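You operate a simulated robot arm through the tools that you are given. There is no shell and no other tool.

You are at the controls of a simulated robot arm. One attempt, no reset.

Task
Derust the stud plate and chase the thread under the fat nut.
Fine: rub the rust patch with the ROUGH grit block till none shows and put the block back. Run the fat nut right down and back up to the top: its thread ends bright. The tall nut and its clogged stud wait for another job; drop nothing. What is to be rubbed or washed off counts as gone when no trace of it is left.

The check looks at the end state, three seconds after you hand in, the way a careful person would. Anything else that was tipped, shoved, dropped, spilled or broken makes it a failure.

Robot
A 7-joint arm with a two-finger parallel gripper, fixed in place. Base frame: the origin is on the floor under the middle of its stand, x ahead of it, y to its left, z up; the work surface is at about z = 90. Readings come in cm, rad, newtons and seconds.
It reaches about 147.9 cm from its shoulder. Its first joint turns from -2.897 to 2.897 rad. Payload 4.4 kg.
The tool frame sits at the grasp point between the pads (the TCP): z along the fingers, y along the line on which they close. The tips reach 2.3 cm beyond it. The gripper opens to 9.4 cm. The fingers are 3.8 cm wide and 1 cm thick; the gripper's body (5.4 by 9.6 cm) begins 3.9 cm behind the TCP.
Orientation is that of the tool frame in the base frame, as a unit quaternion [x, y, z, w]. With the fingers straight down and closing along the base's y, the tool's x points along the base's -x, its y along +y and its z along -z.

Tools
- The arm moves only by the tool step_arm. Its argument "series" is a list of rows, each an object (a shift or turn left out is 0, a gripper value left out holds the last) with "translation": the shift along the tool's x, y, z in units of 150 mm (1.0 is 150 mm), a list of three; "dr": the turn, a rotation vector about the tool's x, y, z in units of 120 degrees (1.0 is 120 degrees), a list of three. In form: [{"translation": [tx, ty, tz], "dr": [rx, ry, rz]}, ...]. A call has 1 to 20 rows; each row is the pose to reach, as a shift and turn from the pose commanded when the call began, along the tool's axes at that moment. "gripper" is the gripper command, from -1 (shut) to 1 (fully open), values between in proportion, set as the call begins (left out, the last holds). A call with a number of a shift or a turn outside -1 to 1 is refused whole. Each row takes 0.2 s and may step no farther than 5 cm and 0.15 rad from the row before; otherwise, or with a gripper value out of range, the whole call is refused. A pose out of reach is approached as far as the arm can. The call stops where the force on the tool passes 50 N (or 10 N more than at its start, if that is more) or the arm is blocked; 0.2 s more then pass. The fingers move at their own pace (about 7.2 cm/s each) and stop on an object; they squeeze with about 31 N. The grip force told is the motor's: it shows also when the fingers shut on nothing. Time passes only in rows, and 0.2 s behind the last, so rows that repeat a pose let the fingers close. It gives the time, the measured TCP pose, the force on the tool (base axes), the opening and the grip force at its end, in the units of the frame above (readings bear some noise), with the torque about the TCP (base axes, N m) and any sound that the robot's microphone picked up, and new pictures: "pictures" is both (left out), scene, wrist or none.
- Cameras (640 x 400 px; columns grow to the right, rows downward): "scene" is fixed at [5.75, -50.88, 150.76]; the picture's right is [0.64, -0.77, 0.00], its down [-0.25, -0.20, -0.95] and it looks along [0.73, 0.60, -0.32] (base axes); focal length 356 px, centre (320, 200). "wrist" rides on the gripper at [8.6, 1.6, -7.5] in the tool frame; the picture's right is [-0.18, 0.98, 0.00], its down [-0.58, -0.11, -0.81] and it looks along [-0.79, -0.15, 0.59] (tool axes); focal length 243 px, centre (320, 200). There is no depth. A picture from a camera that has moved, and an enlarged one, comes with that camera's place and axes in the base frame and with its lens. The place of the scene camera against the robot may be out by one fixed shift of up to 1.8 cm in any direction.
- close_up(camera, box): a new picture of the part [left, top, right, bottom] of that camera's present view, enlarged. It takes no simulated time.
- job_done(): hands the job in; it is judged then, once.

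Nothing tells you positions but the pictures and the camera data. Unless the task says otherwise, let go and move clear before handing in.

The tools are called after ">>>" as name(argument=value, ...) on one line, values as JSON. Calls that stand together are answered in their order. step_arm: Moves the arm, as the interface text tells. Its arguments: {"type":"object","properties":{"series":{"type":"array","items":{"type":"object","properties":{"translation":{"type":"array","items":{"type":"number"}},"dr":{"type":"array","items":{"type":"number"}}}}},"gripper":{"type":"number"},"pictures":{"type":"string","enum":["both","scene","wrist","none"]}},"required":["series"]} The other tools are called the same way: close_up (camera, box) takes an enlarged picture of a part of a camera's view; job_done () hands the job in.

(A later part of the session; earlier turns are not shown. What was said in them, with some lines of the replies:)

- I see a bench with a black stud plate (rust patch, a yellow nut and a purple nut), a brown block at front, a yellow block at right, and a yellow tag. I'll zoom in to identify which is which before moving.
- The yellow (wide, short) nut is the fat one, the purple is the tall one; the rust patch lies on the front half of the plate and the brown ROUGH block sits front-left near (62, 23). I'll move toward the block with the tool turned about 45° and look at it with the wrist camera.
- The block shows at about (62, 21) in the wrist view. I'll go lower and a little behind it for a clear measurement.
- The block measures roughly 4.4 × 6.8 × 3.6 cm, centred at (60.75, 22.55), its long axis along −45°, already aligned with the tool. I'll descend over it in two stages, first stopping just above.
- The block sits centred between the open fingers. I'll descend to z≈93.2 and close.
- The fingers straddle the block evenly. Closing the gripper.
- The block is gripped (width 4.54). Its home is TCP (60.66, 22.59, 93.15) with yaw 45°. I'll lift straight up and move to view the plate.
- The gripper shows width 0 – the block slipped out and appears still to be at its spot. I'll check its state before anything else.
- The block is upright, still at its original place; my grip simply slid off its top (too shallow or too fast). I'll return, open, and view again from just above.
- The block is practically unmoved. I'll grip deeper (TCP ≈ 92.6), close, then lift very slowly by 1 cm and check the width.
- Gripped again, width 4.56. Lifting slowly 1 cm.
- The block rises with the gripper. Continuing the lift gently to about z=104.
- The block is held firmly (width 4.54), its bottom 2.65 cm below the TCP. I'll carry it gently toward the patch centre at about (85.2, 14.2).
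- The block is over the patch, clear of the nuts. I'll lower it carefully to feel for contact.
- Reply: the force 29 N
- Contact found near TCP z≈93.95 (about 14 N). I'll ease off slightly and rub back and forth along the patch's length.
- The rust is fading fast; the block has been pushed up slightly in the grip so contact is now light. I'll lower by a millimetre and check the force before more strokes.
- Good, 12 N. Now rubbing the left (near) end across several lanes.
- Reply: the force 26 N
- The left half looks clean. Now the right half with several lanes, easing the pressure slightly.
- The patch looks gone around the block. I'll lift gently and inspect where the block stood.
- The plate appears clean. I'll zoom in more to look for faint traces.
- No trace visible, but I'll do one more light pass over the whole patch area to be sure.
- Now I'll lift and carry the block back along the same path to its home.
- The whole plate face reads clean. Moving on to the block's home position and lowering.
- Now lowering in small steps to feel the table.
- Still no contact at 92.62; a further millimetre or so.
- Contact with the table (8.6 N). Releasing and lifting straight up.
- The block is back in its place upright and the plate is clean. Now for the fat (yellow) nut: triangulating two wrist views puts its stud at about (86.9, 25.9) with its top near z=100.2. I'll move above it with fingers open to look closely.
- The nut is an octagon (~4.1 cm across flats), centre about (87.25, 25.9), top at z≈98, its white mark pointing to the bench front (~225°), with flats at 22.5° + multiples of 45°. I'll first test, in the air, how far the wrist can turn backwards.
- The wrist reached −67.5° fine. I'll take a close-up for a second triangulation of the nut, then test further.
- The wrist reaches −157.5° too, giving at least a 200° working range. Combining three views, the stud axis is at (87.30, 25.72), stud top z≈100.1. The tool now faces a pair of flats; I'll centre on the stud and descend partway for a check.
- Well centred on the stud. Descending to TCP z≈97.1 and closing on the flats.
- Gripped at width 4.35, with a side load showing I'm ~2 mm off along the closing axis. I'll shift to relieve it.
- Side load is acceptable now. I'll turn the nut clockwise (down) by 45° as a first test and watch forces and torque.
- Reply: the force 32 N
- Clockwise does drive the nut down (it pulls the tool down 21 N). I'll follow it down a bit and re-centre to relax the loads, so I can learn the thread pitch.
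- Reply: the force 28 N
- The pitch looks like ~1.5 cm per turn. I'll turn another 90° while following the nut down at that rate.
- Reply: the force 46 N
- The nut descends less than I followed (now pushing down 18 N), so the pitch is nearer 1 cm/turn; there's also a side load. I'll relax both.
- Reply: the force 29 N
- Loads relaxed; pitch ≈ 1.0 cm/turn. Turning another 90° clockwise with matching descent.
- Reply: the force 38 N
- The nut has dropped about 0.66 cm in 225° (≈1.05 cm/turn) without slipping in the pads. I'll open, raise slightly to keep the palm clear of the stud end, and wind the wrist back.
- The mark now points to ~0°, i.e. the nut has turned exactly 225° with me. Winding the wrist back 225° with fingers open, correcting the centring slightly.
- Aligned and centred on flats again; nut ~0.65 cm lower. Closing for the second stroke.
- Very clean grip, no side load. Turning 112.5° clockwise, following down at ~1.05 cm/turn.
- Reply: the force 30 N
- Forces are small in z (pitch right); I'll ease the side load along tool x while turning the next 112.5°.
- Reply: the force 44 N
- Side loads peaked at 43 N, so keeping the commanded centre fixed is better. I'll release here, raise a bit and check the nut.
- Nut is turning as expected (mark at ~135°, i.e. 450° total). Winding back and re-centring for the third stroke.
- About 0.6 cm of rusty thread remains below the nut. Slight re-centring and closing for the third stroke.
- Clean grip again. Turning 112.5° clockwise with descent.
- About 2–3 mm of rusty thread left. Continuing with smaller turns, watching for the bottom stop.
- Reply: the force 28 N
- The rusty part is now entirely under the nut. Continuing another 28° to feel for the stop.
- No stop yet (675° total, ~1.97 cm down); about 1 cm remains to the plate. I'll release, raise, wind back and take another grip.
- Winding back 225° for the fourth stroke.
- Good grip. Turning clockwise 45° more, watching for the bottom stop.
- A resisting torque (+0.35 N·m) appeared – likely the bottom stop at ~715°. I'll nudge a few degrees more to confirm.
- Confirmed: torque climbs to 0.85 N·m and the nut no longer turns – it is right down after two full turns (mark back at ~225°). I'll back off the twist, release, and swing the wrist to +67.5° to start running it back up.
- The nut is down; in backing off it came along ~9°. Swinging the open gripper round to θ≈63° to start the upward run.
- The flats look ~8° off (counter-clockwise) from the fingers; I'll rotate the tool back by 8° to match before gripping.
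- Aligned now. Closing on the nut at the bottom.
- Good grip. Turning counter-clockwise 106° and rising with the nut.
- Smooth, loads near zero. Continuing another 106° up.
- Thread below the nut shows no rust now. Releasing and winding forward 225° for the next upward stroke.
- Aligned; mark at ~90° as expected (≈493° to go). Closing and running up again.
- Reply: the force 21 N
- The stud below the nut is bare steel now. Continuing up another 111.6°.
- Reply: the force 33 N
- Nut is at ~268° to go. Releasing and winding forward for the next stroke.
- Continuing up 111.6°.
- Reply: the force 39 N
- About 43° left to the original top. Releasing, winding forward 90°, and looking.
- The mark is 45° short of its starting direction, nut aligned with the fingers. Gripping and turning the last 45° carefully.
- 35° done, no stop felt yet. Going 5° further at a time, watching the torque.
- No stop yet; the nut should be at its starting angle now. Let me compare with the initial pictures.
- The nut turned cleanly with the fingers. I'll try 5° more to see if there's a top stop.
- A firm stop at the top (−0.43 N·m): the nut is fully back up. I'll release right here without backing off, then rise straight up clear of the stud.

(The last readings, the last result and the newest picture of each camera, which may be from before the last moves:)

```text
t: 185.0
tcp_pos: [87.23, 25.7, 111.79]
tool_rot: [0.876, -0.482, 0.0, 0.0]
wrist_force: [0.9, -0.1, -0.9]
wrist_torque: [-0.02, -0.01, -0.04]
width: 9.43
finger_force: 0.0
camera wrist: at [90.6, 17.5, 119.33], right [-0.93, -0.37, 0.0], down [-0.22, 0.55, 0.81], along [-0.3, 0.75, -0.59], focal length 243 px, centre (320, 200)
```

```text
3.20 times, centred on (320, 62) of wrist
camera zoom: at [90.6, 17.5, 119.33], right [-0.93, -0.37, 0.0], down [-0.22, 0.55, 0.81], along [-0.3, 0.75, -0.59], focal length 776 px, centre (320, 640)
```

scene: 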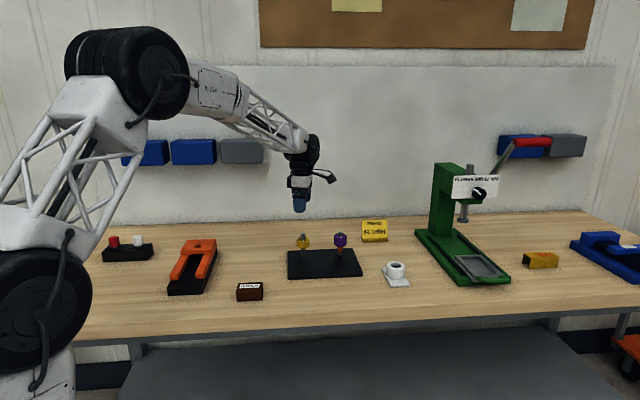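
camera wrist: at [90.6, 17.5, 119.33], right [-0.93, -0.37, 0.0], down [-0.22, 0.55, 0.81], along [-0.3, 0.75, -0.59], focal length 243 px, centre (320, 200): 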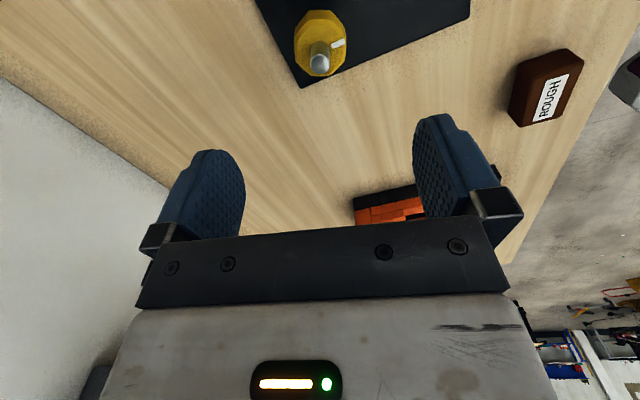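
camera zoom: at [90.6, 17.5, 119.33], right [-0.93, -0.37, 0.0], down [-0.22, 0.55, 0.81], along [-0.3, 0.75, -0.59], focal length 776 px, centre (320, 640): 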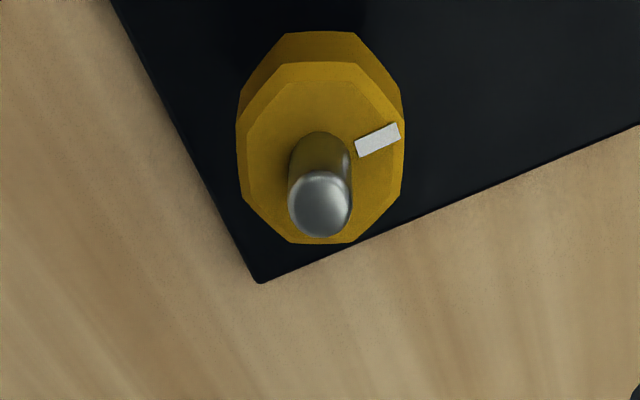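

The nut is back at its starting height and mark direction, and its stud is bright below. I'll inspect the stud, plate and block closely before handing in.

>>> close_up(camera="scene", box=[288, 228, 320, 260])

>>> close_up(camera="scene", box=[90, 200, 420, 310])

>>> step_arm(series=[{"translation": [0.1, 0.0, -0.1], "dr": [0, 0, 0.067]}, {"translation": [0.2, 0.0, -0.2], "dr": [0, 0, 0.134]}, {"translation": [0.3, 0.0, -0.3], "dr": [0, 0, 0.2]}, {"translation": [0.4, 0.0, -0.4], "dr": [0, 0, 0.267]}, {"translation": [0.5, 0.0, -0.5], "dr": [0, 0, 0.334]}, {"translation": [0.6, 0.0, -0.55], "dr": [0, 0, 0.4]}, {"translation": [0.6, 0.0, -0.55], "dr": [0, 0, 0.4]}])

```text
12.50 times, centred on (304, 244) of scene
camera zoom: at [5.75, -50.88, 150.76], right [0.64, -0.77, 0.0], down [-0.25, -0.2, -0.95], along [0.73, 0.6, -0.32], focal length 4443 px, centre (520, -350)
```

zoom: 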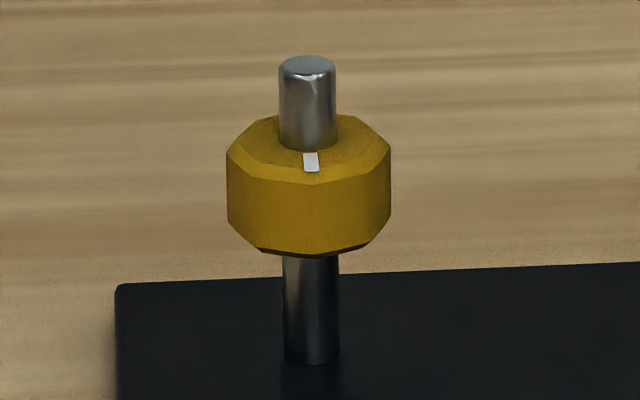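

```text
1.94 times, centred on (255, 255) of scene
camera zoom: at [5.75, -50.88, 150.76], right [0.64, -0.77, 0.0], down [-0.25, -0.2, -0.95], along [0.73, 0.6, -0.32], focal length 689 px, centre (446, 93)
```

zoom: 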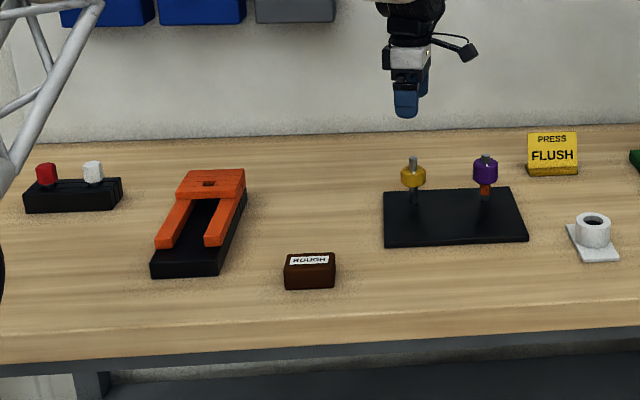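

```text
t: 186.6
tcp_pos: [92.17, 18.21, 120.03]
tool_rot: [-0.604, 0.797, 0.0, 0.001]
wrist_force: [0.3, 0.6, -0.1]
wrist_torque: [0.01, -0.01, -0.02]
width: 9.37
finger_force: 0.0
camera wrist: at [88.2, 10.17, 127.55], right [-0.9, 0.44, 0.0], down [0.26, 0.53, 0.81], along [0.36, 0.72, -0.59], focal length 243 px, centre (320, 200)
```

scene: 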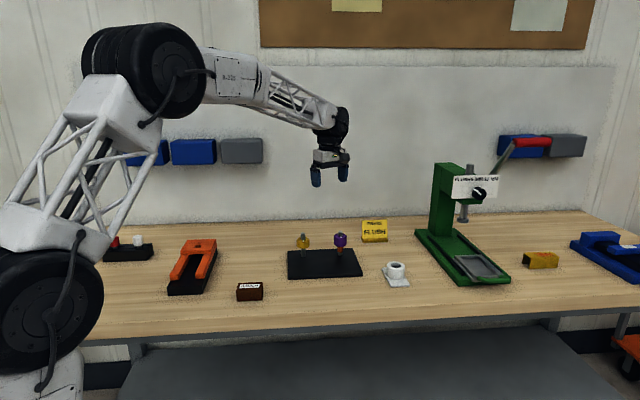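
wrist: 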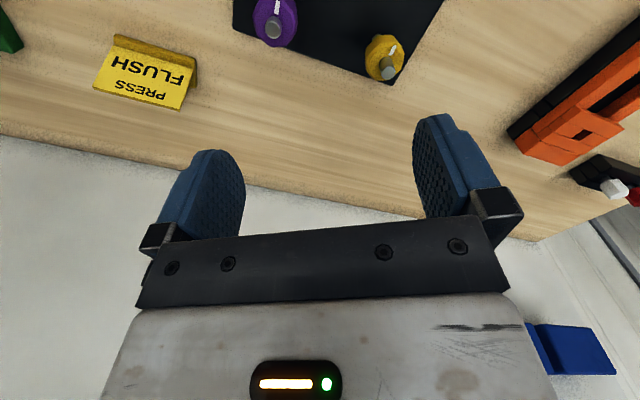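

Everything stands as it should. One last wrist-camera look at the rubbed area from the bench front.

>>> step_arm(series=[{"translation": [0.25, 0, 0]}, {"translation": [0.5, 0, 0]}, {"translation": [0.75, 0, 0]}, {"translation": [0.95, 0, 0]}, {"translation": [0.95, 0, 0]}], pictures="wrist")

>>> close_up(camera="wrist", box=[200, 0, 520, 200])

```text
t: 187.8
tcp_pos: [88.25, 4.41, 119.76]
tool_rot: [-0.604, 0.797, -0.001, 0.001]
wrist_force: [-0.3, -0.2, 0.5]
wrist_torque: [-0.02, -0.01, 0.03]
width: 9.4
finger_force: 0.1
camera wrist: at [84.37, -3.62, 127.45], right [-0.9, 0.44, 0.0], down [0.26, 0.53, 0.81], along [0.36, 0.72, -0.59], focal length 243 px, centre (320, 200)
```

wrist: 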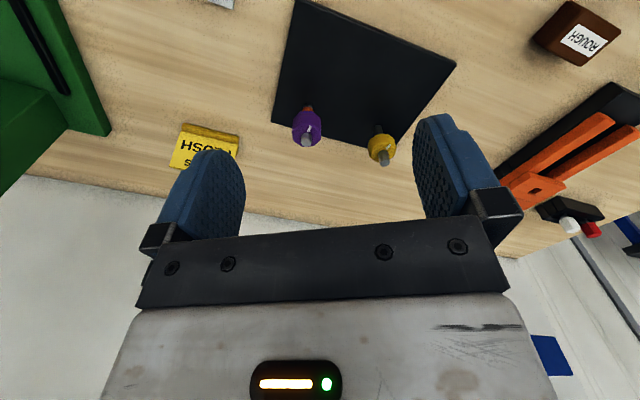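

```text
2.00 times, centred on (360, 100) of wrist
camera zoom: at [84.37, -3.62, 127.45], right [-0.9, 0.44, 0.0], down [0.26, 0.53, 0.81], along [0.36, 0.72, -0.59], focal length 485 px, centre (240, 400)
```

zoom: 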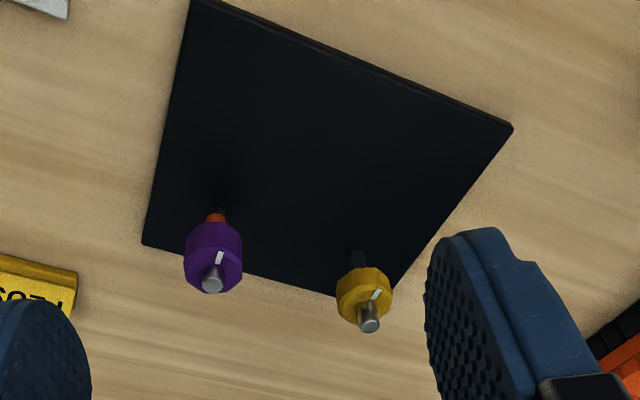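

The plate shows no rust and the ROUGH block stands where it was. The fat nut is back at the top of its bright stud, the tall nut and its rusty stud are untouched, and the gripper is empty and clear. Handing in.

>>> job_done()

```text
The job is handed in.
```

The stud plate is derusted and the thread under the fat nut is chased. I've handed the job in; I don't have the check's result yet.

- **Rust patch:** I rubbed it with the ROUGH block until no trace showed, then gave it one more light pass. Close-ups from both cameras show a clean plate.
- **ROUGH block:** It is back upright, within about 2 mm of where it started. My first grip slid off it without moving it. The second, deeper grip held.
- **Fat nut:** I ran it down two full turns to a firm stop and back up to a firm stop at the top. It is at its starting height with its mark pointing the same way as before. The stud below it shows bare steel.
- **Everything else:** I didn't touch the tall nut, and its stud is still clogged. Nothing was dropped, and nothing else on the bench looks moved. The gripper is open, empty and clear.
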